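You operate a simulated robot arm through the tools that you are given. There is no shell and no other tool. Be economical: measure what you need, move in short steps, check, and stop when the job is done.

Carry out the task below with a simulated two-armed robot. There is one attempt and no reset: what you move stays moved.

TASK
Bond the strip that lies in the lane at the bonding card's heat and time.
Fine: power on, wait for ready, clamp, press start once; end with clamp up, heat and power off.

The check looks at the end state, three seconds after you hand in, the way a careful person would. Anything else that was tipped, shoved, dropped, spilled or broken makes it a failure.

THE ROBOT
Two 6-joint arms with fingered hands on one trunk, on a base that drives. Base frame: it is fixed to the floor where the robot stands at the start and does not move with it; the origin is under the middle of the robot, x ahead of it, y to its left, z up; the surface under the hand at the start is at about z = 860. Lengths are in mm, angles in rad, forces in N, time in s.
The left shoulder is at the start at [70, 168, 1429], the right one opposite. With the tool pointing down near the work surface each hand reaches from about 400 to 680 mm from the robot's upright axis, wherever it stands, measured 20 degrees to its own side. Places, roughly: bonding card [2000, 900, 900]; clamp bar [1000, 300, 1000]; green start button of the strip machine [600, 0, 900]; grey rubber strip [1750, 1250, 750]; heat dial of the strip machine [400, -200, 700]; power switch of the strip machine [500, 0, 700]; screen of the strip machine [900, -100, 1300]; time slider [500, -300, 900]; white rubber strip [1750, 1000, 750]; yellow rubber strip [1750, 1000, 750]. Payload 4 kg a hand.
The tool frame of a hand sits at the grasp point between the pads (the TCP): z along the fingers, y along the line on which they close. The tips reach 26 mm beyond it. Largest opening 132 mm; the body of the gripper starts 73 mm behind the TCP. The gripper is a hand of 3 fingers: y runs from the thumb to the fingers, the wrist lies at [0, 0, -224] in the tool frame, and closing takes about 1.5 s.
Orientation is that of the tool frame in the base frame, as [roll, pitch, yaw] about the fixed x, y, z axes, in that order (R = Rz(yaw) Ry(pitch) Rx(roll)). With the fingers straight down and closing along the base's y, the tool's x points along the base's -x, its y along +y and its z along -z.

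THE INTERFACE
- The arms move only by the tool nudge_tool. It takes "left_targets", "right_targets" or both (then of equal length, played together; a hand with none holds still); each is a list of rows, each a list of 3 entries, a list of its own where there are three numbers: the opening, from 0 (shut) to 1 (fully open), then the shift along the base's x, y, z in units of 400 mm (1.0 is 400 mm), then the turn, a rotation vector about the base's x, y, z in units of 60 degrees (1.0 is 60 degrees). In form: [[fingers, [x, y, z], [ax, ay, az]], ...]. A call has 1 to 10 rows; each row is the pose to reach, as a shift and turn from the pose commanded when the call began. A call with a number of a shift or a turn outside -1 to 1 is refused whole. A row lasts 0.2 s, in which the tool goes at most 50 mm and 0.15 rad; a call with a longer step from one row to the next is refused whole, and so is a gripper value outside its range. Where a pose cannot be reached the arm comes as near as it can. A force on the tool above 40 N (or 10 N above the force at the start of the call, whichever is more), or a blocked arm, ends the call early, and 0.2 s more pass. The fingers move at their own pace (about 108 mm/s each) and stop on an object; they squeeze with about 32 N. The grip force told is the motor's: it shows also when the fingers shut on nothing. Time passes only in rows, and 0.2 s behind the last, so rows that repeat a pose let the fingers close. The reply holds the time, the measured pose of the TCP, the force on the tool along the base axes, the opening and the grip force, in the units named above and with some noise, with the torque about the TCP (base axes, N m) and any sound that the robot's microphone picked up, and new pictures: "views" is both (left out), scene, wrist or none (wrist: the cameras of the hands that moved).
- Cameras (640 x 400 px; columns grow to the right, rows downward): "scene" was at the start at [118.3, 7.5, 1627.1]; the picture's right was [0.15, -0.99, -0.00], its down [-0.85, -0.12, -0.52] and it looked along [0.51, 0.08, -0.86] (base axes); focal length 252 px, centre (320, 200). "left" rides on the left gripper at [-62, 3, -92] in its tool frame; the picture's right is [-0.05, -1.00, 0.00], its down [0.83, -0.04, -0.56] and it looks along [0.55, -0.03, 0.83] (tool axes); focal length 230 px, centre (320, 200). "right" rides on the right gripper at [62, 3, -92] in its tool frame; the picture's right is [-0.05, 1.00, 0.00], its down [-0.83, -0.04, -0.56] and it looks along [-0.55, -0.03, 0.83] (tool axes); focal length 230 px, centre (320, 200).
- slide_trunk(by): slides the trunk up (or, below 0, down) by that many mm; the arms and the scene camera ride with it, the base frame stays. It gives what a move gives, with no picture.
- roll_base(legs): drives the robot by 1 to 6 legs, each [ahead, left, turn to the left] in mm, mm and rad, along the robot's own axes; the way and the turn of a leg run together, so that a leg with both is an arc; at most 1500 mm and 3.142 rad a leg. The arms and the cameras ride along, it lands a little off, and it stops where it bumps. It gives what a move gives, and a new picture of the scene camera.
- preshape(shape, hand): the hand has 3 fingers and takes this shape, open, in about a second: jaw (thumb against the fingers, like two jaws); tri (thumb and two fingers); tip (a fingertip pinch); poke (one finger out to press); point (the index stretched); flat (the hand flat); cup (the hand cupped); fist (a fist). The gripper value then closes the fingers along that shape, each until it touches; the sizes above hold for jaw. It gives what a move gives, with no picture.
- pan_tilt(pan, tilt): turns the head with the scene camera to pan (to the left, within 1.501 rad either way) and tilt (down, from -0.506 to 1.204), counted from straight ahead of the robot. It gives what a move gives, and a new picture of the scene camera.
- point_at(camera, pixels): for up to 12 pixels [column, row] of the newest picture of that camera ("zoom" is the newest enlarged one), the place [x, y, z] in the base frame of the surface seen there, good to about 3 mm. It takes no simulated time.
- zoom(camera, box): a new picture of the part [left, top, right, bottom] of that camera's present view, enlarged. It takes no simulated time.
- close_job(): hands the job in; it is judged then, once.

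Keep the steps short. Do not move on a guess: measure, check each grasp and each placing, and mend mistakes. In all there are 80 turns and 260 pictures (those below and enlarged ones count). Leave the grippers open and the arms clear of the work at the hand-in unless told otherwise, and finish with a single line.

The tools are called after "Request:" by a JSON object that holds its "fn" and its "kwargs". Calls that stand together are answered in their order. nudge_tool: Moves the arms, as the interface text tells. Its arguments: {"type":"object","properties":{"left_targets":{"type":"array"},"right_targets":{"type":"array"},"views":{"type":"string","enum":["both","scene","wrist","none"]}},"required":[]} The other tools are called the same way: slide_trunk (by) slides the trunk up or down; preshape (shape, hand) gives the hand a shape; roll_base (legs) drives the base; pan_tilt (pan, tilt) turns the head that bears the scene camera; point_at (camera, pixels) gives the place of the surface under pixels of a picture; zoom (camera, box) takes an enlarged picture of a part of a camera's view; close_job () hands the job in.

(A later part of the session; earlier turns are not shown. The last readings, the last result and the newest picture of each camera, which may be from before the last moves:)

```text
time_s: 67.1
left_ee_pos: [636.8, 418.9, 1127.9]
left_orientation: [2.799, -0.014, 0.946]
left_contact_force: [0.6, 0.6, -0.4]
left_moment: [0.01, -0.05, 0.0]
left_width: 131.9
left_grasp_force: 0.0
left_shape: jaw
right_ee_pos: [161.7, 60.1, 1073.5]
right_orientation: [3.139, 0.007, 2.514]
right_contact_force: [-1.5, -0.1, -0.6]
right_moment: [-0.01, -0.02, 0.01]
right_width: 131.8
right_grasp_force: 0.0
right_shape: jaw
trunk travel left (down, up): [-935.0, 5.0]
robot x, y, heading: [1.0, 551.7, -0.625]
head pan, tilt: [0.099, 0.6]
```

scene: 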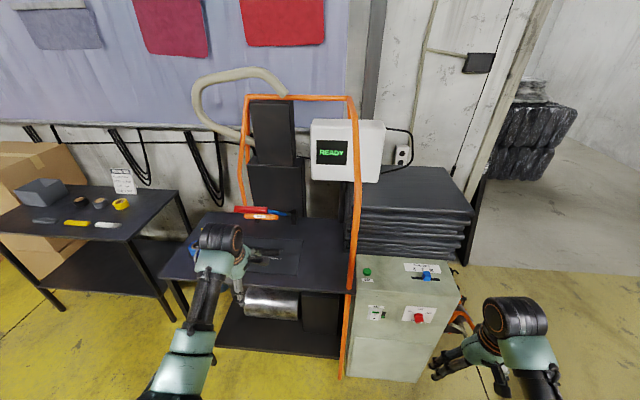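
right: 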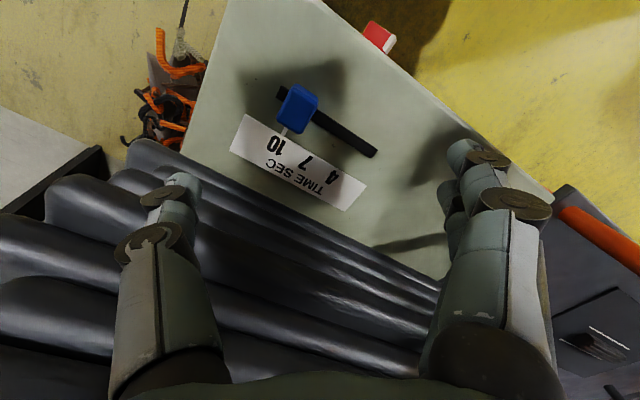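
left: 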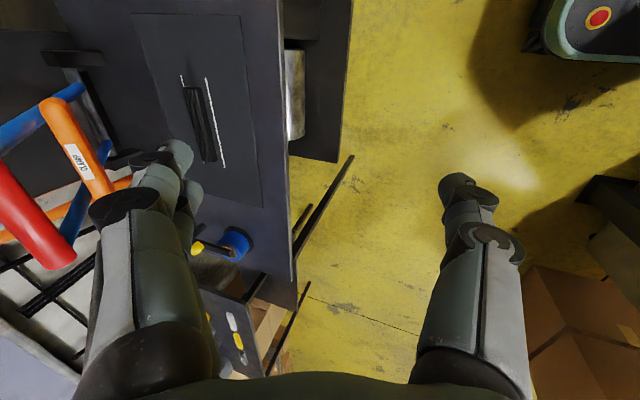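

Hand is rolled. Raise it 112 mm and pull 34 mm back, then drive to put it above and in front of the handle.

Request:
{"fn": "nudge_tool", "kwargs": {"left_targets": [[1, [-0.017, 0.012, 0.07], [0, 0, 0]], [1, [-0.035, 0.025, 0.14], [0, 0, 0]], [1, [-0.052, 0.037, 0.21], [0, 0, 0]], [1, [-0.069, 0.049, 0.28], [0, 0, 0]], [1, [-0.069, 0.049, 0.28], [0, 0, 0]]], "views": "none"}}

Request:
{"fn": "roll_base", "kwargs": {"legs": [[0, 79, 0], [200, 0, 0]]}}

Request:
{"fn": "pan_tilt", "kwargs": {"pan": 0.4, "tilt": 0.75}}

```text
time_s: 68.3
left_ee_pos: [619.7, 435.1, 1218.7]
left_orientation: [2.797, -0.013, 0.947]
left_contact_force: [-0.6, 0.4, 1.4]
left_moment: [-0.02, -0.03, -0.01]
left_width: 131.8
left_grasp_force: 0.0
left_shape: jaw
left hand out of reach, approached as far as the arm can: row 4, 5
right_ee_pos: [162.9, 59.5, 1073.1]
right_orientation: [3.14, 0.007, 2.514]
right_contact_force: [0.2, 0.5, -0.3]
right_moment: [0.02, -0.01, 0.0]
right_width: 131.7
right_grasp_force: 0.2
right_shape: jaw
trunk travel left (down, up): [-935.0, 5.0]
robot x, y, heading: [4.8, 551.6, -0.621]
head pan, tilt: [0.099, 0.6]
```

```text
time_s: 70.6
left_ee_pos: [823.9, 381.8, 1220.1]
left_orientation: [2.792, -0.015, 0.943]
left_contact_force: [-1.2, 0.3, 0.2]
left_moment: [-0.01, 0.0, -0.01]
left_width: 131.6
left_grasp_force: 0.0
left_shape: jaw
right_ee_pos: [366.4, 6.3, 1073.9]
right_orientation: [3.137, 0.01, 2.515]
right_contact_force: [0.1, 1.3, 0.0]
right_moment: [-0.02, -0.03, 0.05]
right_width: 132.2
right_grasp_force: 0.1
right_shape: jaw
trunk travel left (down, up): [-935.0, 5.0]
robot x, y, heading: [206.1, 499.2, -0.627]
head pan, tilt: [0.099, 0.6]
```

scene: 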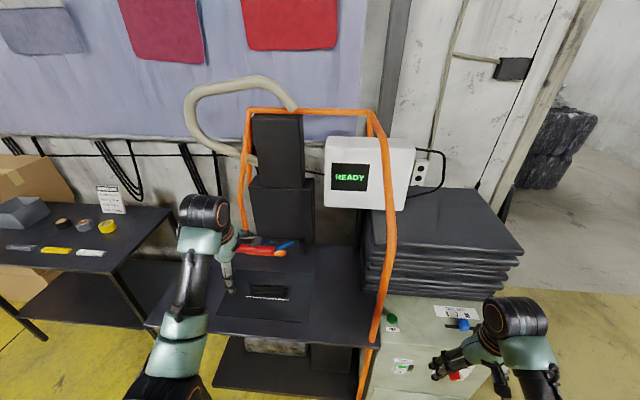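

```text
time_s: 71.4
left_ee_pos: [827.9, 380.2, 1216.9]
left_orientation: [2.794, -0.013, 0.945]
left_contact_force: [-0.6, -0.7, 0.5]
left_moment: [-0.02, 0.0, -0.02]
left_width: 131.9
left_grasp_force: 0.0
left_shape: jaw
right_ee_pos: [370.2, 4.8, 1074.2]
right_orientation: [3.138, 0.007, 2.515]
right_contact_force: [0.2, -0.1, 0.2]
right_moment: [0.01, 0.04, 0.04]
right_width: 132.0
right_grasp_force: 0.0
right_shape: jaw
trunk travel left (down, up): [-935.0, 5.0]
robot x, y, heading: [207.8, 499.9, -0.629]
head pan, tilt: [0.4, 0.75]
```

scene: 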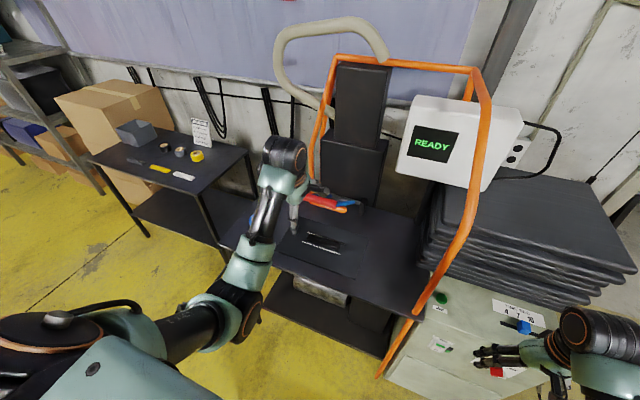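

Drive ahead 60 more, then look with the wrist camera.

Request:
{"fn": "roll_base", "kwargs": {"legs": [[62, 0, 0]]}}

Request:
{"fn": "nudge_tool", "kwargs": {"left_targets": [[1, [0, 0, 0], [0, 0, 0]]], "views": "wrist"}}

Request:
{"fn": "zoom", "kwargs": {"camera": "scene", "box": [230, 130, 390, 250]}}

```text
time_s: 72.3
left_ee_pos: [869.9, 349.3, 1223.4]
left_orientation: [2.787, -0.012, 0.944]
left_contact_force: [-0.3, 0.8, -0.6]
left_moment: [-0.05, -0.04, 0.01]
left_width: 131.7
left_grasp_force: 0.0
left_shape: jaw
right_ee_pos: [412.0, -25.8, 1076.7]
right_orientation: [3.138, 0.014, 2.516]
right_contact_force: [-0.8, 1.2, -0.2]
right_moment: [-0.07, -0.08, 0.02]
right_width: 132.1
right_grasp_force: 0.1
right_shape: jaw
trunk travel left (down, up): [-935.0, 5.0]
robot x, y, heading: [256.6, 462.1, -0.623]
head pan, tilt: [0.4, 0.75]
```

scene: 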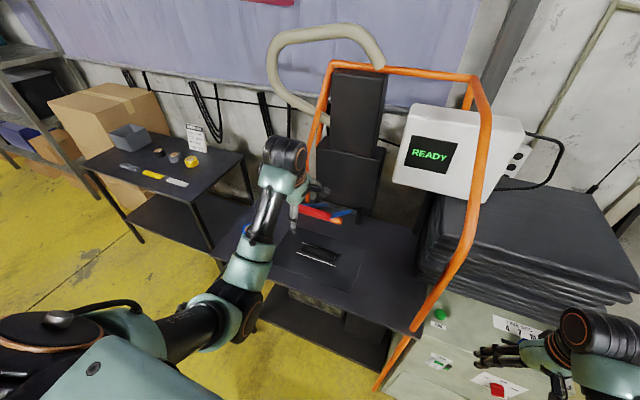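

```text
time_s: 72.7
left_ee_pos: [879.5, 343.0, 1216.4]
left_orientation: [2.798, -0.012, 0.944]
left_contact_force: [0.6, 0.7, 0.9]
left_moment: [0.01, 0.01, 0.0]
left_width: 131.8
left_grasp_force: 0.1
left_shape: jaw
right_ee_pos: [421.6, -31.6, 1073.2]
right_orientation: [3.138, 0.003, 2.516]
right_contact_force: [0.4, -0.2, 0.3]
right_moment: [-0.01, 0.0, -0.04]
right_width: 131.9
right_grasp_force: 0.0
right_shape: jaw
trunk travel left (down, up): [-935.0, 5.0]
robot x, y, heading: [254.5, 466.5, -0.628]
head pan, tilt: [0.4, 0.75]
```

left: 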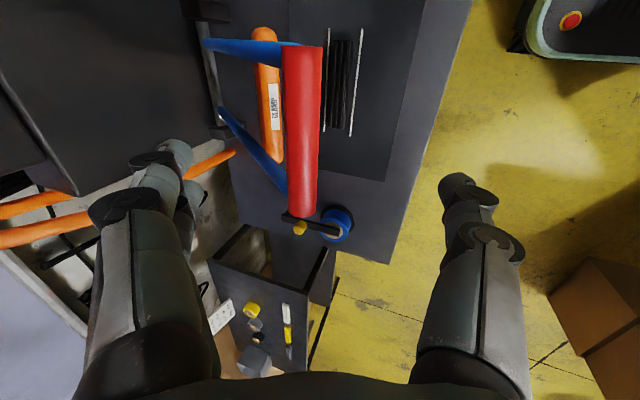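

```text
3.33 times, centred on (310, 190) of scene
```

zoom: 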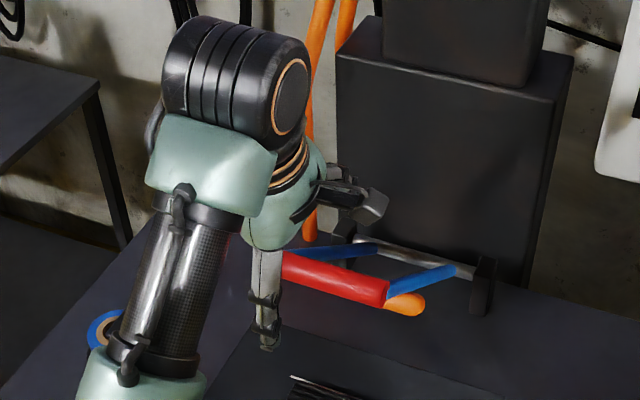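

The handle is centred between the fingers (cols ~300). Measure it here.

Request:
{"fn": "point_at", "kwargs": {"camera": "left", "pixels": [[303, 60], [303, 120], [303, 170], [303, 205], [290, 120], [316, 120], [275, 110], [245, 48], [232, 120], [340, 90], [215, 130], [195, 40]]}}

```text
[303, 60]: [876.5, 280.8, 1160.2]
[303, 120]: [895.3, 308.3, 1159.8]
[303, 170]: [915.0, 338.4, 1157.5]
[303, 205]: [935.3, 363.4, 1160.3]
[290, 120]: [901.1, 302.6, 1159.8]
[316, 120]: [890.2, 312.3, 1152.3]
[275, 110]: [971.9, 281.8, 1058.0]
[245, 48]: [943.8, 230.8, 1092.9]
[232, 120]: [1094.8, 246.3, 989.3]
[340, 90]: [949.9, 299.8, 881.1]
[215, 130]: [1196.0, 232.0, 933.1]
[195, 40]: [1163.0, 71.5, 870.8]
```

Handle axis at n≈553, z≈1146. Move onto it and close.

Request:
{"fn": "nudge_tool", "kwargs": {"left_targets": [[1, [0.023, -0.016, -0.057], [0, 0, 0]], [1, [0.046, -0.033, -0.113], [0, 0, 0]], [1, [0.069, -0.049, -0.17], [0, 0, 0]], [1, [0.069, -0.049, -0.17], [0, 0, 0]], [0, [0.069, -0.049, -0.17], [0, 0, 0]], [0, [0.069, -0.049, -0.17], [0, 0, 0]], [0, [0.069, -0.049, -0.17], [0, 0, 0]], [0, [0.069, -0.049, -0.17], [0, 0, 0]], [0, [0.069, -0.049, -0.17], [0, 0, 0]]], "views": "both"}}

```text
time_s: 74.7
left_ee_pos: [906.9, 324.5, 1145.9]
left_orientation: [2.802, -0.013, 0.944]
left_contact_force: [-0.3, -1.2, -11.4]
left_moment: [0.07, 0.06, -0.02]
left_width: 6.3
left_grasp_force: 32.4
left_shape: jaw
right_ee_pos: [420.6, -31.7, 1072.7]
right_orientation: [3.138, 0.004, 2.515]
right_contact_force: [-0.1, -0.6, -0.9]
right_moment: [-0.01, -0.01, 0.02]
right_width: 132.0
right_grasp_force: 0.1
right_shape: jaw
trunk travel left (down, up): [-935.0, 5.0]
robot x, y, heading: [257.0, 463.7, -0.624]
head pan, tilt: [0.4, 0.75]
```

scene: 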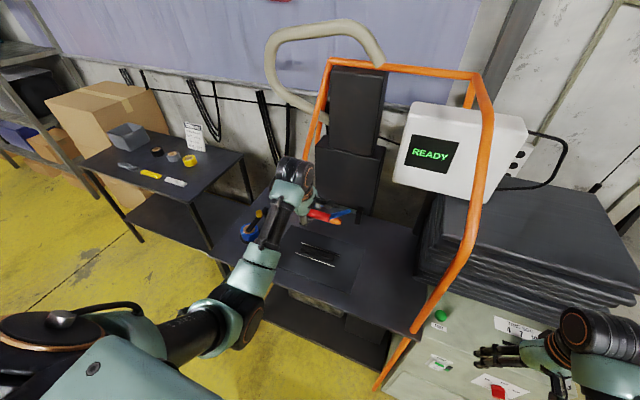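
left: 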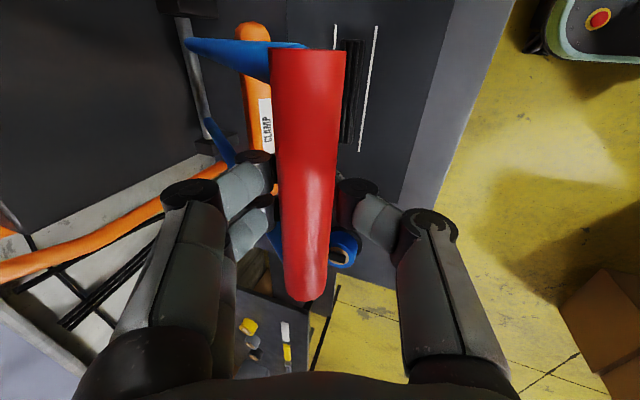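

Handle is gripped. Swing it down along its arc, first to about 16° above level.

Request:
{"fn": "nudge_tool", "kwargs": {"left_targets": [[0, [-0.0214, 0.0152, -0.035], [0, 0, 0]], [0, [-0.0428, 0.0305, -0.0715], [0, 0, 0]], [0, [-0.063, 0.0446, -0.112], [0, 0, 0]], [0, [-0.0825, 0.0587, -0.153], [0, 0, 0]], [0, [-0.099, 0.0703, -0.196], [0, 0, 0]], [0, [-0.1151, 0.0819, -0.2385], [0, 0, 0]], [0, [-0.128, 0.091, -0.283], [0, 0, 0]], [0, [-0.1404, 0.0999, -0.328], [0, 0, 0]]], "views": "both"}}

```text
time_s: 76.5
left_ee_pos: [851.6, 363.4, 1017.5]
left_orientation: [2.797, -0.012, 0.944]
left_contact_force: [12.1, -4.9, -2.8]
left_moment: [0.0, 0.01, 0.03]
left_width: 3.3
left_grasp_force: 31.8
left_shape: jaw
right_ee_pos: [421.7, -31.9, 1073.0]
right_orientation: [3.139, 0.002, 2.515]
right_contact_force: [-0.1, 0.6, 0.0]
right_moment: [0.0, 0.03, -0.02]
right_width: 132.2
right_grasp_force: 0.1
right_shape: jaw
trunk travel left (down, up): [-935.0, 5.0]
robot x, y, heading: [254.4, 462.4, -0.627]
head pan, tilt: [0.4, 0.75]
```

scene: 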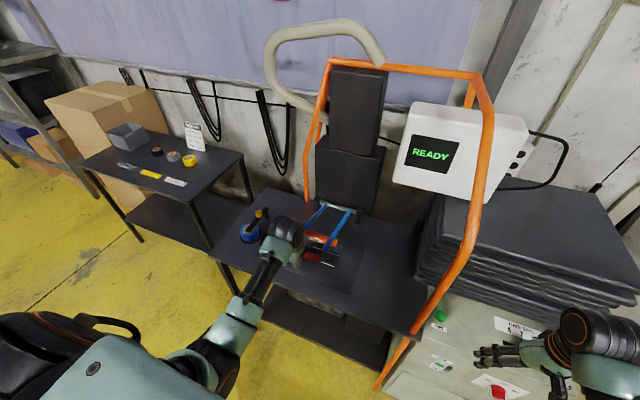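
left: 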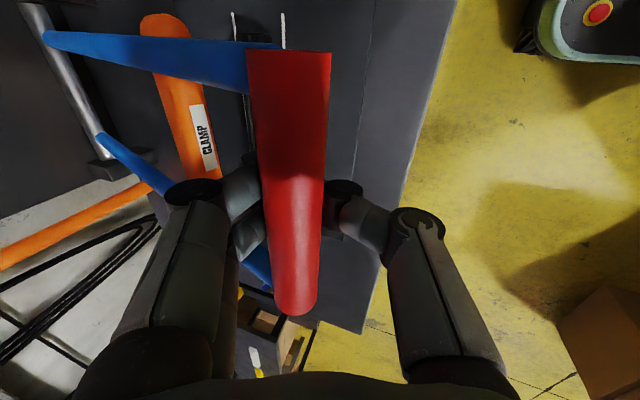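

Going well. Continue down slowly until the bar rests on the strip.

Request:
{"fn": "nudge_tool", "kwargs": {"left_targets": [[0, [-0.004, 0.003, -0.045], [0, 0, 0]], [0, [-0.008, 0.006, -0.09], [0, 0, 0]], [0, [-0.011, 0.008, -0.13], [0, 0, 0]], [0, [-0.013, 0.009, -0.165], [0, 0, 0]], [0, [-0.013, 0.009, -0.19], [0, 0, 0]], [0, [-0.012, 0.009, -0.21], [0, 0, 0]], [0, [-0.011, 0.008, -0.23], [0, 0, 0]]], "views": "both"}}

```text
time_s: 78.1
left_ee_pos: [844.5, 366.9, 926.3]
left_orientation: [2.795, -0.013, 0.945]
left_contact_force: [-0.8, -0.1, 0.1]
left_moment: [0.01, 0.03, 0.0]
left_width: 1.5
left_grasp_force: 32.0
left_shape: jaw
right_ee_pos: [419.5, -30.5, 1072.8]
right_orientation: [3.138, 0.006, 2.514]
right_contact_force: [0.2, 1.3, -0.3]
right_moment: [-0.01, -0.04, 0.02]
right_width: 131.6
right_grasp_force: 0.1
right_shape: jaw
trunk travel left (down, up): [-935.0, 5.0]
robot x, y, heading: [256.6, 466.3, -0.63]
head pan, tilt: [0.4, 0.75]
```

scene: 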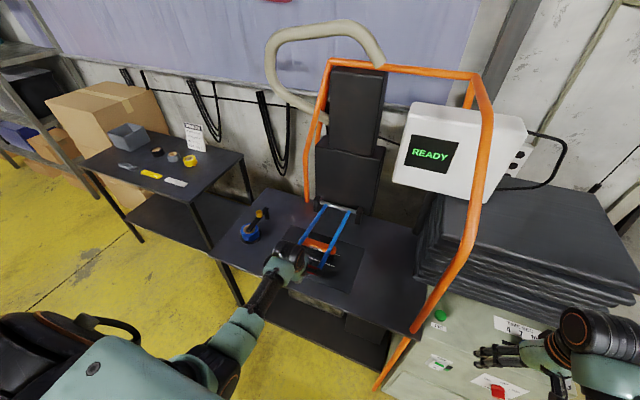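
left: 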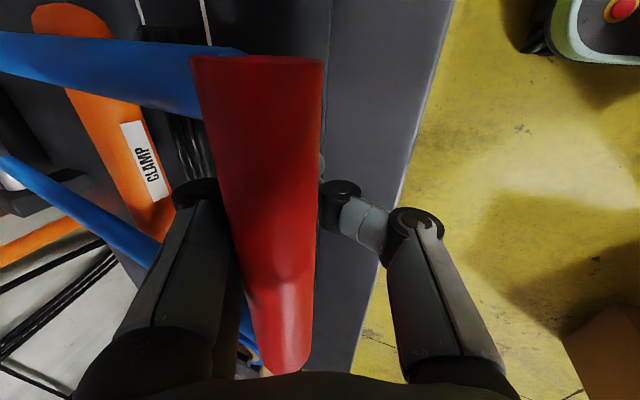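

The handle is caged by the fingers. Measure where handle and clamp bar are now.

Request:
{"fn": "point_at", "kwargs": {"camera": "left", "pixels": [[260, 70], [262, 150], [270, 250], [110, 90], [75, 30], [140, 170], [190, 140], [150, 85], [60, 190], [400, 150]]}}

Request:
{"fn": "zoom", "kwargs": {"camera": "scene", "box": [240, 180, 400, 300]}}

```text
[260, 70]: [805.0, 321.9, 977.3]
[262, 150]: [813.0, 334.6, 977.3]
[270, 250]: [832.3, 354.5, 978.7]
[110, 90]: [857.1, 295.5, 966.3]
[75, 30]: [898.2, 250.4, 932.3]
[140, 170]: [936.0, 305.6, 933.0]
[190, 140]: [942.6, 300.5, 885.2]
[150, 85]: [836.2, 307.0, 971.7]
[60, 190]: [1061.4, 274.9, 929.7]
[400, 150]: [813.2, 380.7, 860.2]
```

```text
3.33 times, centred on (320, 240) of scene
```

zoom: 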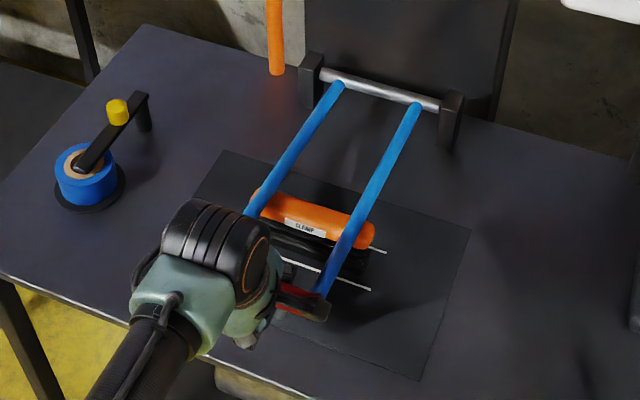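

The bar is still ~25 mm over the strip and the fingers have slipped below the handle. I open here, rise straight up, and will push with closed fingertips from above.

Request:
{"fn": "nudge_tool", "kwargs": {"left_targets": [[0.3, [0, 0, 0], [0, 0, 0]], [0.6, [0, 0, 0], [0, 0, 0]], [0.6, [0, 0, 0.06], [0, 0, 0]], [0.6, [-0.005, 0.004, 0.14], [0, 0, 0]], [0.6, [-0.012, 0.008, 0.23], [0, 0, 0]], [0.6, [-0.018, 0.012, 0.3], [0, 0, 0]], [0.6, [-0.018, 0.012, 0.3], [0, 0, 0]]], "views": "both"}}

```text
time_s: 79.7
left_ee_pos: [835.6, 372.8, 1045.7]
left_orientation: [2.796, -0.011, 0.944]
left_contact_force: [-0.5, 1.2, 0.1]
left_moment: [-0.01, -0.01, 0.0]
left_width: 79.1
left_grasp_force: 0.1
left_shape: jaw
right_ee_pos: [419.3, -30.8, 1073.8]
right_orientation: [3.137, 0.003, 2.514]
right_contact_force: [0.0, 0.2, -0.7]
right_moment: [0.0, 0.01, -0.01]
right_width: 131.9
right_grasp_force: 0.0
right_shape: jaw
trunk travel left (down, up): [-935.0, 5.0]
robot x, y, heading: [256.5, 464.7, -0.627]
head pan, tilt: [0.4, 0.75]
```

scene: 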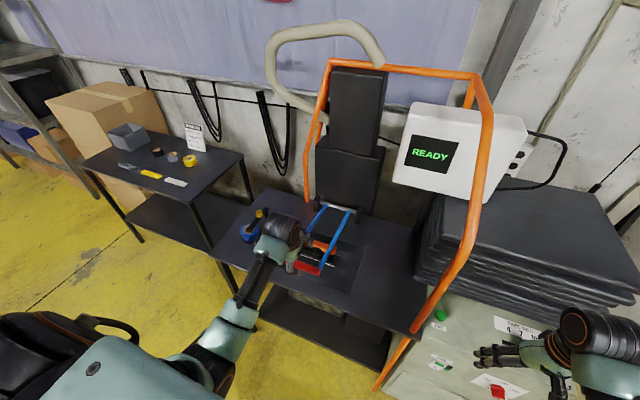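
left: 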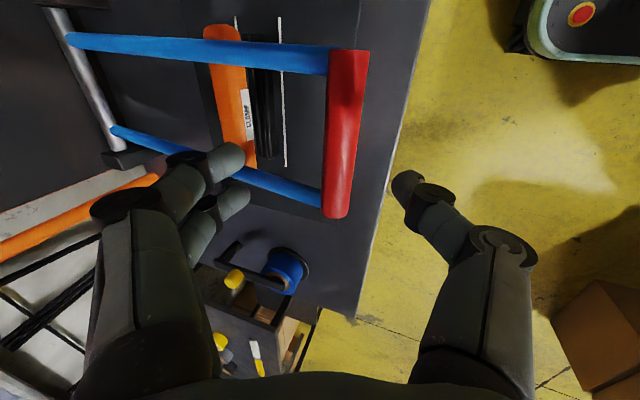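

The lever stayed down partway on its own. Measure again.

Request:
{"fn": "point_at", "kwargs": {"camera": "left", "pixels": [[348, 60], [346, 100], [341, 150], [335, 205], [332, 130], [358, 130], [245, 150], [220, 45], [266, 120], [256, 60]]}}

Request:
{"fn": "zoom", "kwargs": {"camera": "left", "box": [190, 10, 390, 230]}}

```text
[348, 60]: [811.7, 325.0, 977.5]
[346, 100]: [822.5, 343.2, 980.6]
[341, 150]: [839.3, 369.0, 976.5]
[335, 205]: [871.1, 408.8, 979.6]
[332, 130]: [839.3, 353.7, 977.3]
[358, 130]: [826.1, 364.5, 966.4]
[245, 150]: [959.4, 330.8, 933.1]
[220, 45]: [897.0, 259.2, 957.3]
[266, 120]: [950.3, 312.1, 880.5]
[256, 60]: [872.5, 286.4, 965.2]
```

```text
1.82 times, centred on (290, 120) of left
```

zoom: 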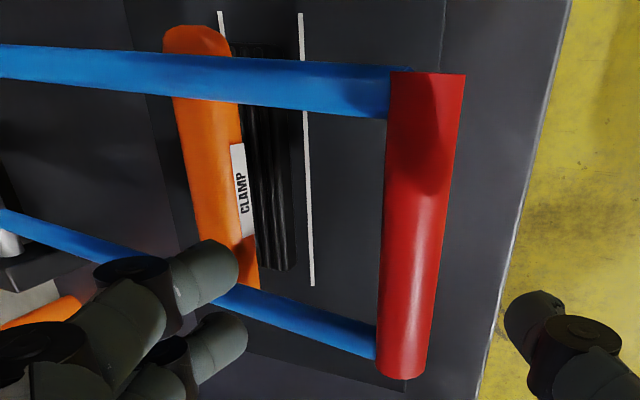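

I close the fingers and press gently on the handle top (n≈470, z≈978) to see if it still gives.

Request:
{"fn": "nudge_tool", "kwargs": {"left_targets": [[0, [-0.008, 0.006, 0], [0, 0, 0]], [0, [-0.008, 0.006, 0], [0, 0, 0]], [0, [-0.008, 0.006, 0], [0, 0, 0]], [0, [-0.008, 0.006, -0.05], [0, 0, 0]], [0, [-0.008, 0.006, -0.09], [0, 0, 0]], [0, [-0.008, 0.006, -0.11], [0, 0, 0]], [0, [-0.008, 0.006, -0.125], [0, 0, 0]], [0, [-0.008, 0.006, -0.14], [0, 0, 0]], [0, [-0.008, 0.006, -0.155], [0, 0, 0]], [0, [-0.008, 0.006, -0.17], [0, 0, 0]]], "views": "both"}}

Request:
{"fn": "zoom", "kwargs": {"camera": "scene", "box": [240, 180, 400, 300]}}

```text
time_s: 81.9
left_ee_pos: [832.6, 375.5, 978.8]
left_orientation: [2.794, -0.012, 0.943]
left_contact_force: [-0.7, 0.5, 0.1]
left_moment: [-0.05, 0.01, 0.03]
left_width: 0.1
left_grasp_force: 32.4
left_shape: jaw
right_ee_pos: [419.2, -31.0, 1073.6]
right_orientation: [3.137, 0.005, 2.515]
right_contact_force: [0.2, -0.2, -0.4]
right_moment: [0.01, -0.04, 0.03]
right_width: 131.7
right_grasp_force: 0.0
right_shape: jaw
trunk travel left (down, up): [-935.0, 5.0]
robot x, y, heading: [254.9, 460.5, -0.625]
head pan, tilt: [0.4, 0.75]
```

scene: 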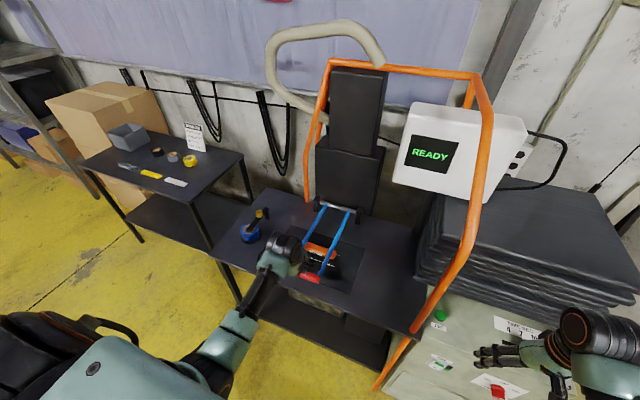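
left: 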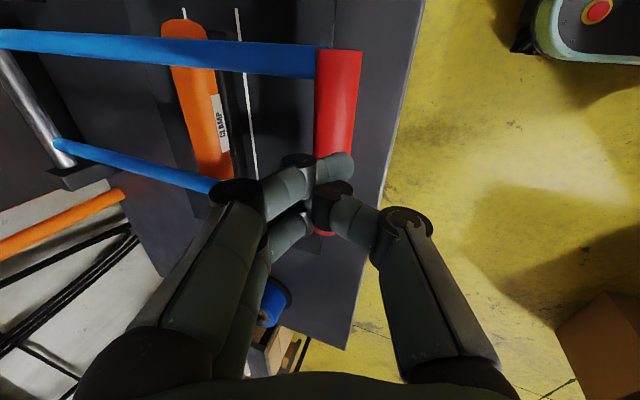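

```text
3.33 times, centred on (320, 240) of scene
```

zoom: 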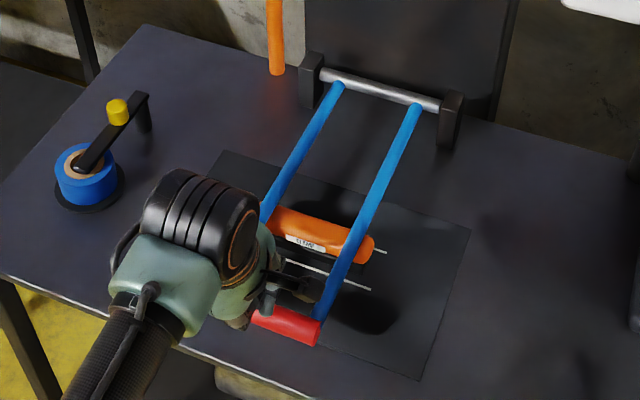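

It yields with little force; continue pressing down gently.

Request:
{"fn": "nudge_tool", "kwargs": {"left_targets": [[0, [0, 0, -0.012], [0, 0, 0]], [0, [0, 0, -0.024], [0, 0, 0]], [0, [0, 0, -0.036], [0, 0, 0]], [0, [0, 0, -0.048], [0, 0, 0]], [0, [0, 0, -0.06], [0, 0, 0]], [0, [0, 0, -0.072], [0, 0, 0]], [0, [0, 0, -0.084], [0, 0, 0]], [0, [0, 0, -0.09], [0, 0, 0]]], "views": "both"}}

Request:
{"fn": "zoom", "kwargs": {"camera": "scene", "box": [240, 180, 400, 300]}}

```text
time_s: 83.7
left_ee_pos: [831.4, 376.2, 948.5]
left_orientation: [2.785, -0.016, 0.945]
left_contact_force: [-4.3, 5.6, 26.4]
left_moment: [-0.1, -0.2, 0.02]
left_width: 0.1
left_grasp_force: 31.5
left_shape: jaw
right_ee_pos: [415.3, -28.7, 1075.1]
right_orientation: [3.136, 0.01, 2.515]
right_contact_force: [-0.1, 0.1, 0.2]
right_moment: [-0.01, 0.01, 0.02]
right_width: 131.9
right_grasp_force: 0.1
right_shape: jaw
trunk travel left (down, up): [-935.0, 5.0]
robot x, y, heading: [255.5, 466.3, -0.63]
head pan, tilt: [0.4, 0.75]
```

scene: 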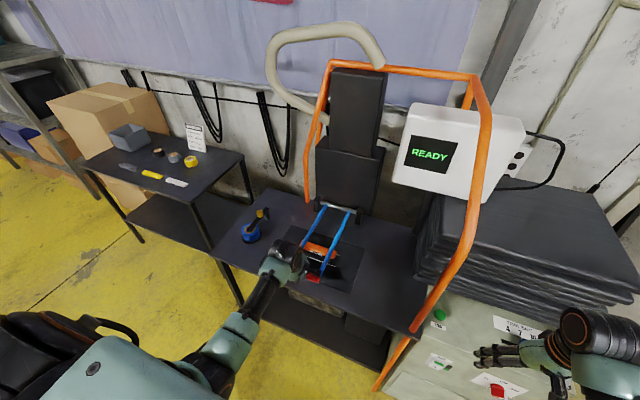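
left: 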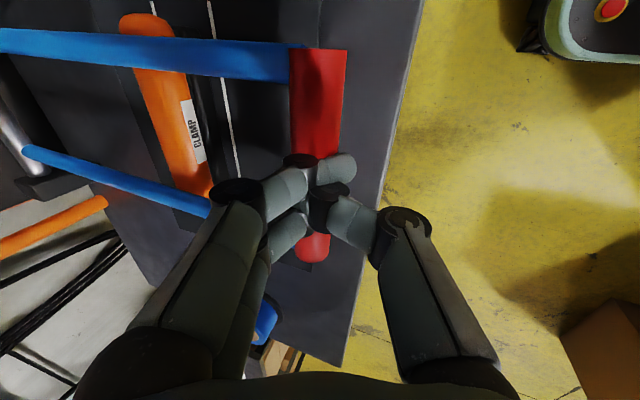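

```text
3.33 times, centred on (320, 240) of scene
```

zoom: 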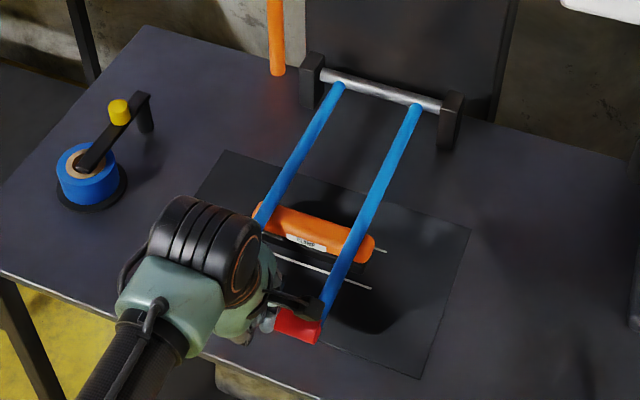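

It now resists with 26 N: bar is down on the strip. Lift the hand straight up 120 mm and see whether it stays.

Request:
{"fn": "nudge_tool", "kwargs": {"left_targets": [[0, [0, 0, 0.05], [0, 0, 0]], [0, [-0.01, 0.007, 0.15], [0, 0, 0]], [0, [-0.02, 0.014, 0.25], [0, 0, 0]], [0, [-0.02, 0.014, 0.35], [0, 0, 0]], [0, [-0.02, 0.014, 0.35], [0, 0, 0]]], "views": "both"}}

Request:
{"fn": "point_at", "kwargs": {"camera": "left", "pixels": [[350, 80], [350, 110], [250, 100], [345, 140]]}}

Request:
{"fn": "zoom", "kwargs": {"camera": "left", "box": [160, 0, 440, 230]}}

```text
time_s: 84.9
left_ee_pos: [824.3, 379.7, 1083.7]
left_orientation: [2.794, -0.013, 0.943]
left_contact_force: [-0.5, 0.7, 0.2]
left_moment: [0.0, -0.02, 0.01]
left_width: 0.2
left_grasp_force: 32.3
left_shape: jaw
right_ee_pos: [419.5, -30.2, 1074.0]
right_orientation: [3.139, 0.007, 2.514]
right_contact_force: [0.3, -0.5, 0.7]
right_moment: [0.05, 0.02, -0.03]
right_width: 132.0
right_grasp_force: 0.1
right_shape: jaw
trunk travel left (down, up): [-935.0, 5.0]
robot x, y, heading: [255.6, 462.5, -0.629]
head pan, tilt: [0.4, 0.75]
```

scene: 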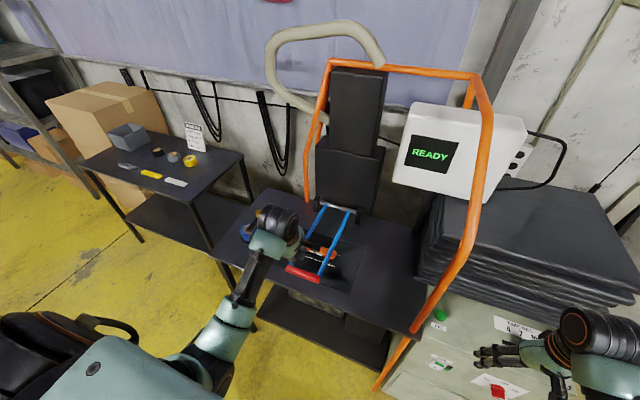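
left: 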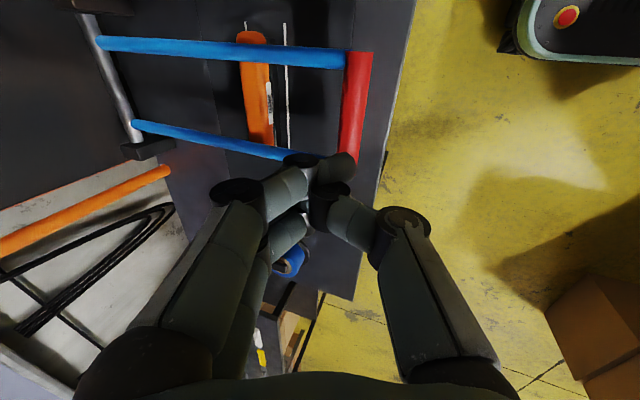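

```text
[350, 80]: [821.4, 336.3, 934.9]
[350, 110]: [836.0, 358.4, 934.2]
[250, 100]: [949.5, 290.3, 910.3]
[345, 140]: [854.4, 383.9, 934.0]
```

```text
1.74 times, centred on (300, 115) of left
```

zoom: 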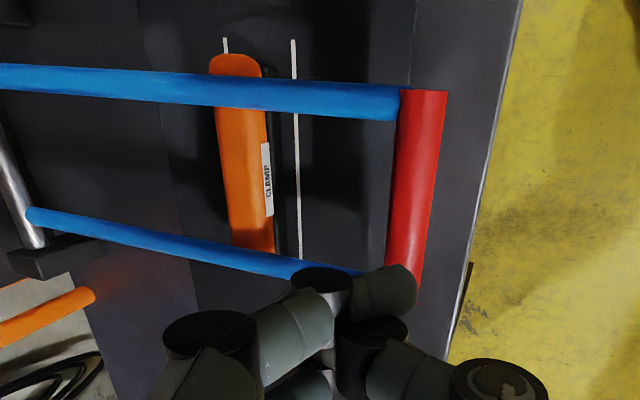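

The clamp stays down: handle top 934, bar resting on the strip. Next is START (d≈321, n≈534). I tilt the left hand so its wrist leans away from the orange pole, then drive around.

Request:
{"fn": "nudge_tool", "kwargs": {"left_targets": [[0, [0, 0, 0.02], [0.104, -0.074, 0]], [0, [0, 0, 0.04], [0.208, -0.148, 0]], [0, [0, 0, 0.05], [0.311, -0.2215, 0]]], "views": "none"}}

Request:
{"fn": "roll_base", "kwargs": {"legs": [[-250, 0, 0], [0, -476, 0], [190, 0, 0]]}}

Request:
{"fn": "nudge_tool", "kwargs": {"left_targets": [[0, [0, 0, 0], [0, 0, 0]]], "views": "wrist"}}

Request:
{"fn": "pan_tilt", "kwargs": {"pan": 0.45, "tilt": 0.75}}

```text
time_s: 85.7
left_ee_pos: [835.3, 392.0, 1105.6]
left_orientation: [2.793, -0.45, 0.951]
left_contact_force: [-0.8, 0.5, 0.8]
left_moment: [-0.03, 0.0, -0.01]
left_width: 0.0
left_grasp_force: 31.7
left_shape: jaw
right_ee_pos: [418.5, -30.4, 1072.9]
right_orientation: [3.14, 0.005, 2.515]
right_contact_force: [-0.3, -0.1, 0.5]
right_moment: [0.0, -0.01, -0.02]
right_width: 131.7
right_grasp_force: 0.1
right_shape: jaw
trunk travel left (down, up): [-935.0, 5.0]
robot x, y, heading: [257.5, 468.1, -0.624]
head pan, tilt: [0.4, 0.75]
```

```text
time_s: 91.2
left_ee_pos: [505.9, 51.2, 1105.6]
left_orientation: [2.794, -0.446, 0.96]
left_contact_force: [-1.0, 0.4, -0.2]
left_moment: [-0.01, 0.0, -0.04]
left_width: 0.0
left_grasp_force: 31.5
left_shape: jaw
right_ee_pos: [95.8, -376.7, 1076.0]
right_orientation: [3.137, 0.007, 2.523]
right_contact_force: [0.6, 1.0, 0.0]
right_moment: [-0.02, -0.06, 0.01]
right_width: 132.0
right_grasp_force: 0.0
right_shape: jaw
trunk travel left (down, up): [-935.0, 5.0]
robot x, y, heading: [-71.3, 116.1, -0.623]
head pan, tilt: [0.4, 0.75]
```

scene: 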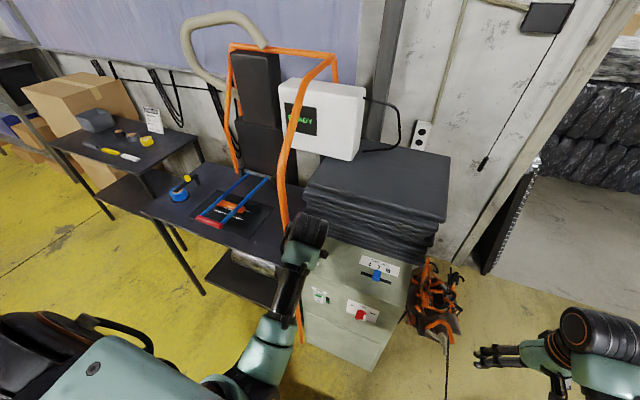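

```text
time_s: 91.5
left_ee_pos: [510.9, 49.2, 1104.0]
left_orientation: [2.796, -0.45, 0.959]
left_contact_force: [-0.3, 0.2, 0.5]
left_moment: [0.02, -0.05, 0.01]
left_width: 0.0
left_grasp_force: 32.3
left_shape: jaw
right_ee_pos: [98.7, -378.1, 1073.9]
right_orientation: [3.139, 0.005, 2.524]
right_contact_force: [0.1, 0.2, 0.0]
right_moment: [0.01, -0.01, -0.01]
right_width: 131.8
right_grasp_force: 0.0
right_shape: jaw
trunk travel left (down, up): [-935.0, 5.0]
robot x, y, heading: [-67.9, 115.8, -0.617]
head pan, tilt: [0.4, 0.75]
```

left: 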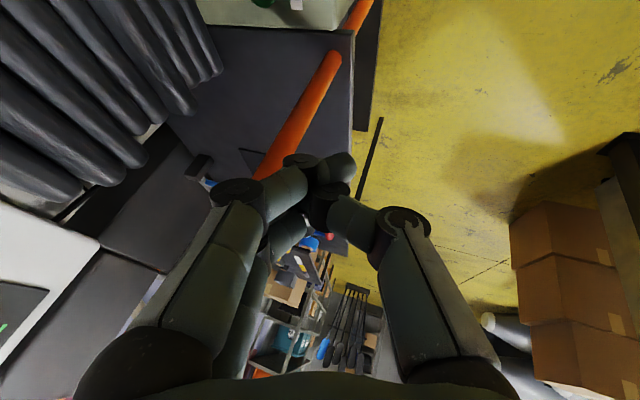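

```text
time_s: 92.2
left_ee_pos: [510.7, 50.0, 1104.3]
left_orientation: [2.799, -0.451, 0.96]
left_contact_force: [0.0, 0.3, -0.4]
left_moment: [0.04, -0.01, -0.01]
left_width: 0.0
left_grasp_force: 31.7
left_shape: jaw
right_ee_pos: [97.7, -376.8, 1072.2]
right_orientation: [3.138, 0.006, 2.524]
right_contact_force: [0.0, -0.6, 0.5]
right_moment: [0.0, -0.01, -0.01]
right_width: 131.8
right_grasp_force: 0.1
right_shape: jaw
trunk travel left (down, up): [-935.0, 5.0]
robot x, y, heading: [-67.9, 115.0, -0.617]
head pan, tilt: [0.45, 0.75]
```

scene: 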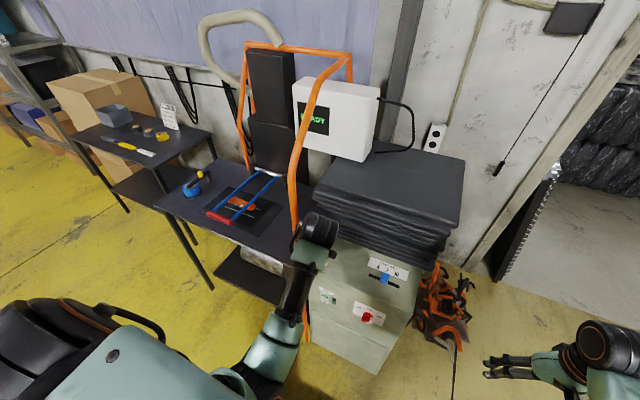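

Shift right 30 mm first, then forward 130 past the pole.

Request:
{"fn": "roll_base", "kwargs": {"legs": [[0, -30, 0], [132, 0, 0]]}}

Request:
{"fn": "nudge_tool", "kwargs": {"left_targets": [[0, [0, 0, 0], [0, 0, 0]]], "views": "both"}}

Request:
{"fn": "zoom", "kwargs": {"camera": "scene", "box": [240, 130, 400, 270]}}

```text
time_s: 93.9
left_ee_pos: [593.6, -50.1, 1105.0]
left_orientation: [2.797, -0.45, 0.956]
left_contact_force: [0.2, 0.9, 1.1]
left_moment: [-0.03, 0.01, 0.0]
left_width: 0.0
left_grasp_force: 32.1
left_shape: jaw
right_ee_pos: [180.1, -474.9, 1073.9]
right_orientation: [3.138, 0.006, 2.518]
right_contact_force: [-0.3, 0.4, -0.4]
right_moment: [0.02, -0.02, -0.02]
right_width: 131.8
right_grasp_force: 0.1
right_shape: jaw
trunk travel left (down, up): [-935.0, 5.0]
robot x, y, heading: [13.9, 18.2, -0.62]
head pan, tilt: [0.45, 0.75]
```

scene: 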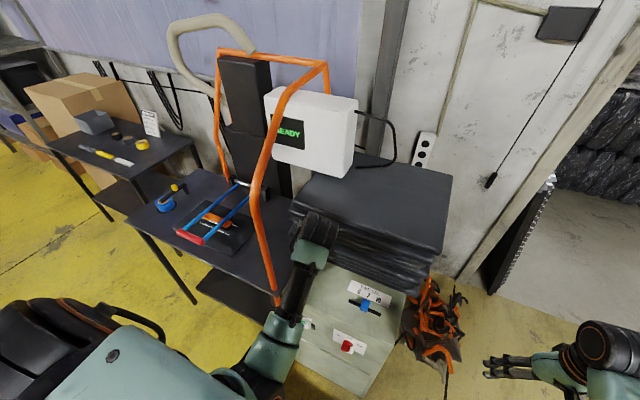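

```text
time_s: 94.3
left_ee_pos: [595.5, -49.1, 1103.9]
left_orientation: [2.798, -0.449, 0.952]
left_contact_force: [-0.6, 0.0, 0.5]
left_moment: [-0.01, -0.03, -0.04]
left_width: 0.0
left_grasp_force: 32.2
left_shape: jaw
right_ee_pos: [180.6, -476.5, 1073.6]
right_orientation: [3.14, 0.005, 2.519]
right_contact_force: [-0.4, 0.4, 0.6]
right_moment: [0.0, -0.01, -0.02]
right_width: 131.8
right_grasp_force: 0.0
right_shape: jaw
trunk travel left (down, up): [-935.0, 5.0]
robot x, y, heading: [17.9, 18.0, -0.623]
head pan, tilt: [0.45, 0.75]
```

scene: 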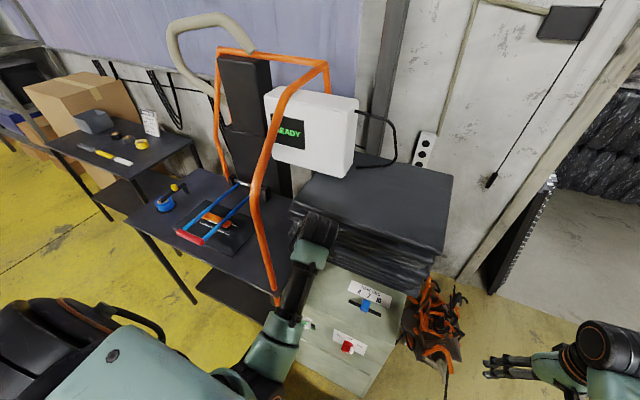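
left: 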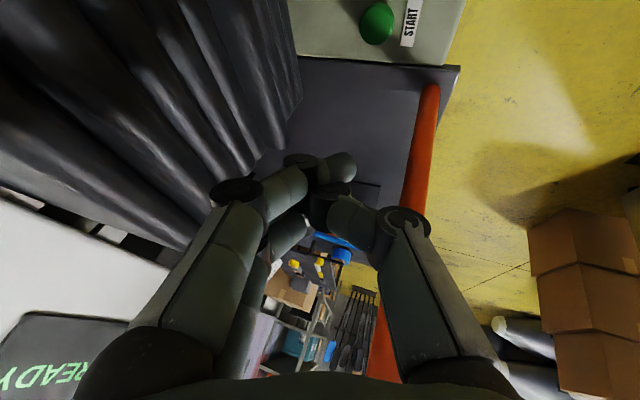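

```text
2.86 times, centred on (320, 200) of scene
```

zoom: 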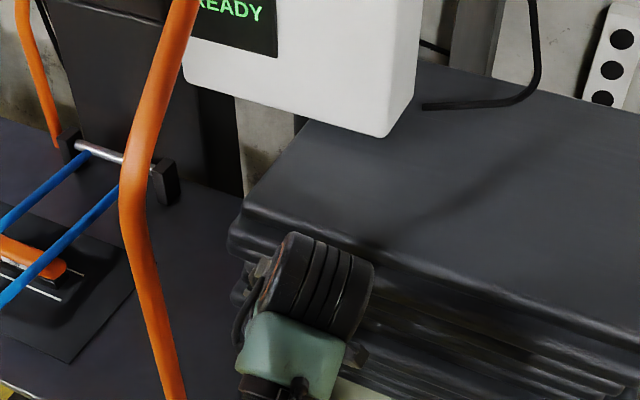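

Measure the button centre in this wrist picture.

Request:
{"fn": "point_at", "kwargs": {"camera": "left", "pixels": [[378, 12], [378, 25], [378, 38], [365, 22], [391, 22], [285, 90], [290, 30], [300, 100], [430, 110]]}}

```text
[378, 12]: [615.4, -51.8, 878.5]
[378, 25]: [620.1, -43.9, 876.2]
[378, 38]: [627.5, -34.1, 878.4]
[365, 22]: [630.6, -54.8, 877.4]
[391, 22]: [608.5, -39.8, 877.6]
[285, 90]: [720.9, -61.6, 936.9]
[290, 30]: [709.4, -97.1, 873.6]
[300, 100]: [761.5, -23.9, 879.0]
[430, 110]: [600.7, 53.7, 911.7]
```

Button centre [619.5,-46], top 877. Lower the closed fingertips to ~13 mm above it.

Request:
{"fn": "nudge_tool", "kwargs": {"left_targets": [[0, [0.013, 0, -0.1], [0, 0, 0]], [0, [0.026, -0.001, -0.2], [0, 0, 0]], [0, [0.026, -0.001, -0.3], [0, 0, 0]], [0, [0.026, -0.001, -0.4], [0, 0, 0]], [0, [0.026, -0.001, -0.48], [0, 0, 0]], [0, [0.026, -0.001, -0.48], [0, 0, 0]]], "views": "both"}}

Request:
{"fn": "zoom", "kwargs": {"camera": "left", "box": [240, 100, 460, 250]}}

```text
time_s: 95.7
left_ee_pos: [604.6, -50.5, 909.6]
left_orientation: [2.797, -0.451, 0.954]
left_contact_force: [-0.1, -0.1, -0.5]
left_moment: [0.01, -0.01, 0.03]
left_width: 0.0
left_grasp_force: 32.0
left_shape: jaw
right_ee_pos: [183.4, -475.8, 1072.9]
right_orientation: [3.138, 0.005, 2.52]
right_contact_force: [-0.1, 0.7, -0.2]
right_moment: [-0.02, -0.01, -0.02]
right_width: 132.1
right_grasp_force: 0.1
right_shape: jaw
trunk travel left (down, up): [-935.0, 5.0]
robot x, y, heading: [20.8, 14.0, -0.623]
head pan, tilt: [0.45, 0.75]
```

scene: 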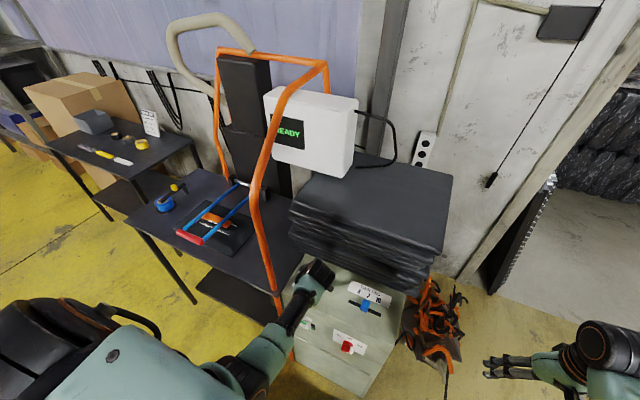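
left: 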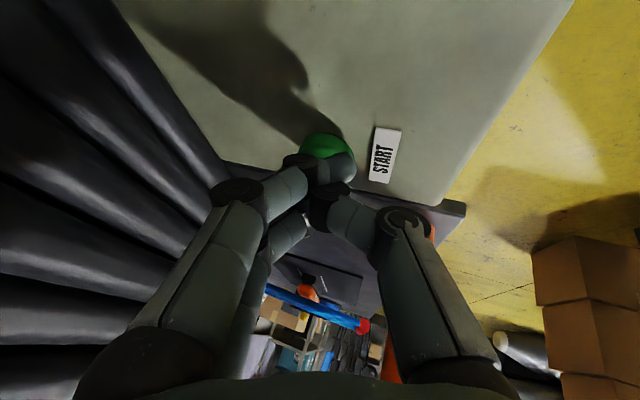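

```text
2.67 times, centred on (350, 175) of left
```

zoom: 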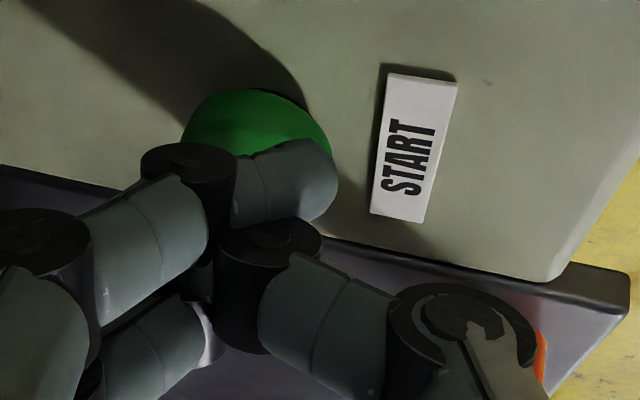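

Tip is centred over the button. Press down slowly, then lift in the same move.

Request:
{"fn": "nudge_tool", "kwargs": {"left_targets": [[0, [0.003, 0.001, -0.012], [0, 0, 0]], [0, [0.003, 0.001, -0.024], [0, 0, 0]], [0, [0.003, 0.001, -0.034], [0, 0, 0]], [0, [0.003, 0.001, -0.044], [0, 0, 0]], [0, [0.003, 0.001, -0.05], [0, 0, 0]], [0, [0.003, 0.001, 0.0], [0, 0, 0]], [0, [0.003, 0.001, 0.1], [0, 0, 0]], [0, [0.003, 0.001, 0.2], [0, 0, 0]]], "views": "scene"}}

Request:
{"fn": "zoom", "kwargs": {"camera": "scene", "box": [240, 80, 360, 170]}}

```text
time_s: 97.5
left_ee_pos: [607.5, -51.9, 991.7]
left_orientation: [2.797, -0.449, 0.955]
left_contact_force: [0.0, -0.8, -0.3]
left_moment: [0.0, -0.01, 0.01]
left_width: 0.1
left_grasp_force: 32.2
left_shape: jaw
right_ee_pos: [180.5, -477.1, 1072.6]
right_orientation: [3.138, 0.005, 2.518]
right_contact_force: [0.0, -0.4, -0.1]
right_moment: [-0.02, 0.0, 0.0]
right_width: 131.9
right_grasp_force: 0.1
right_shape: jaw
trunk travel left (down, up): [-935.0, 5.0]
robot x, y, heading: [20.4, 17.7, -0.621]
head pan, tilt: [0.45, 0.75]
heard: click
```

scene: 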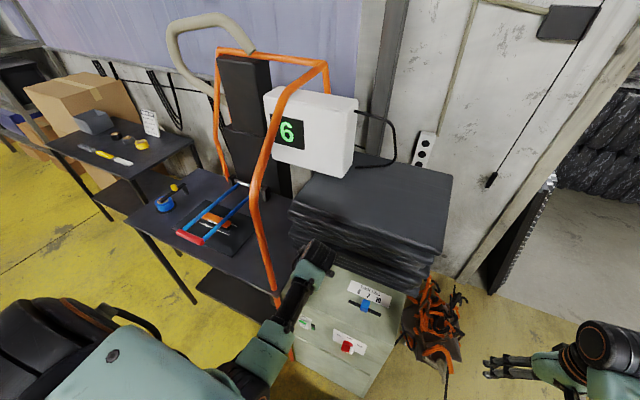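

```text
4.44 times, centred on (300, 125) of scene
```

zoom: 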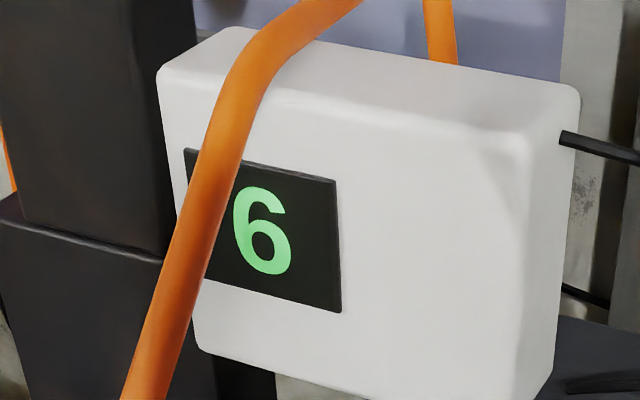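

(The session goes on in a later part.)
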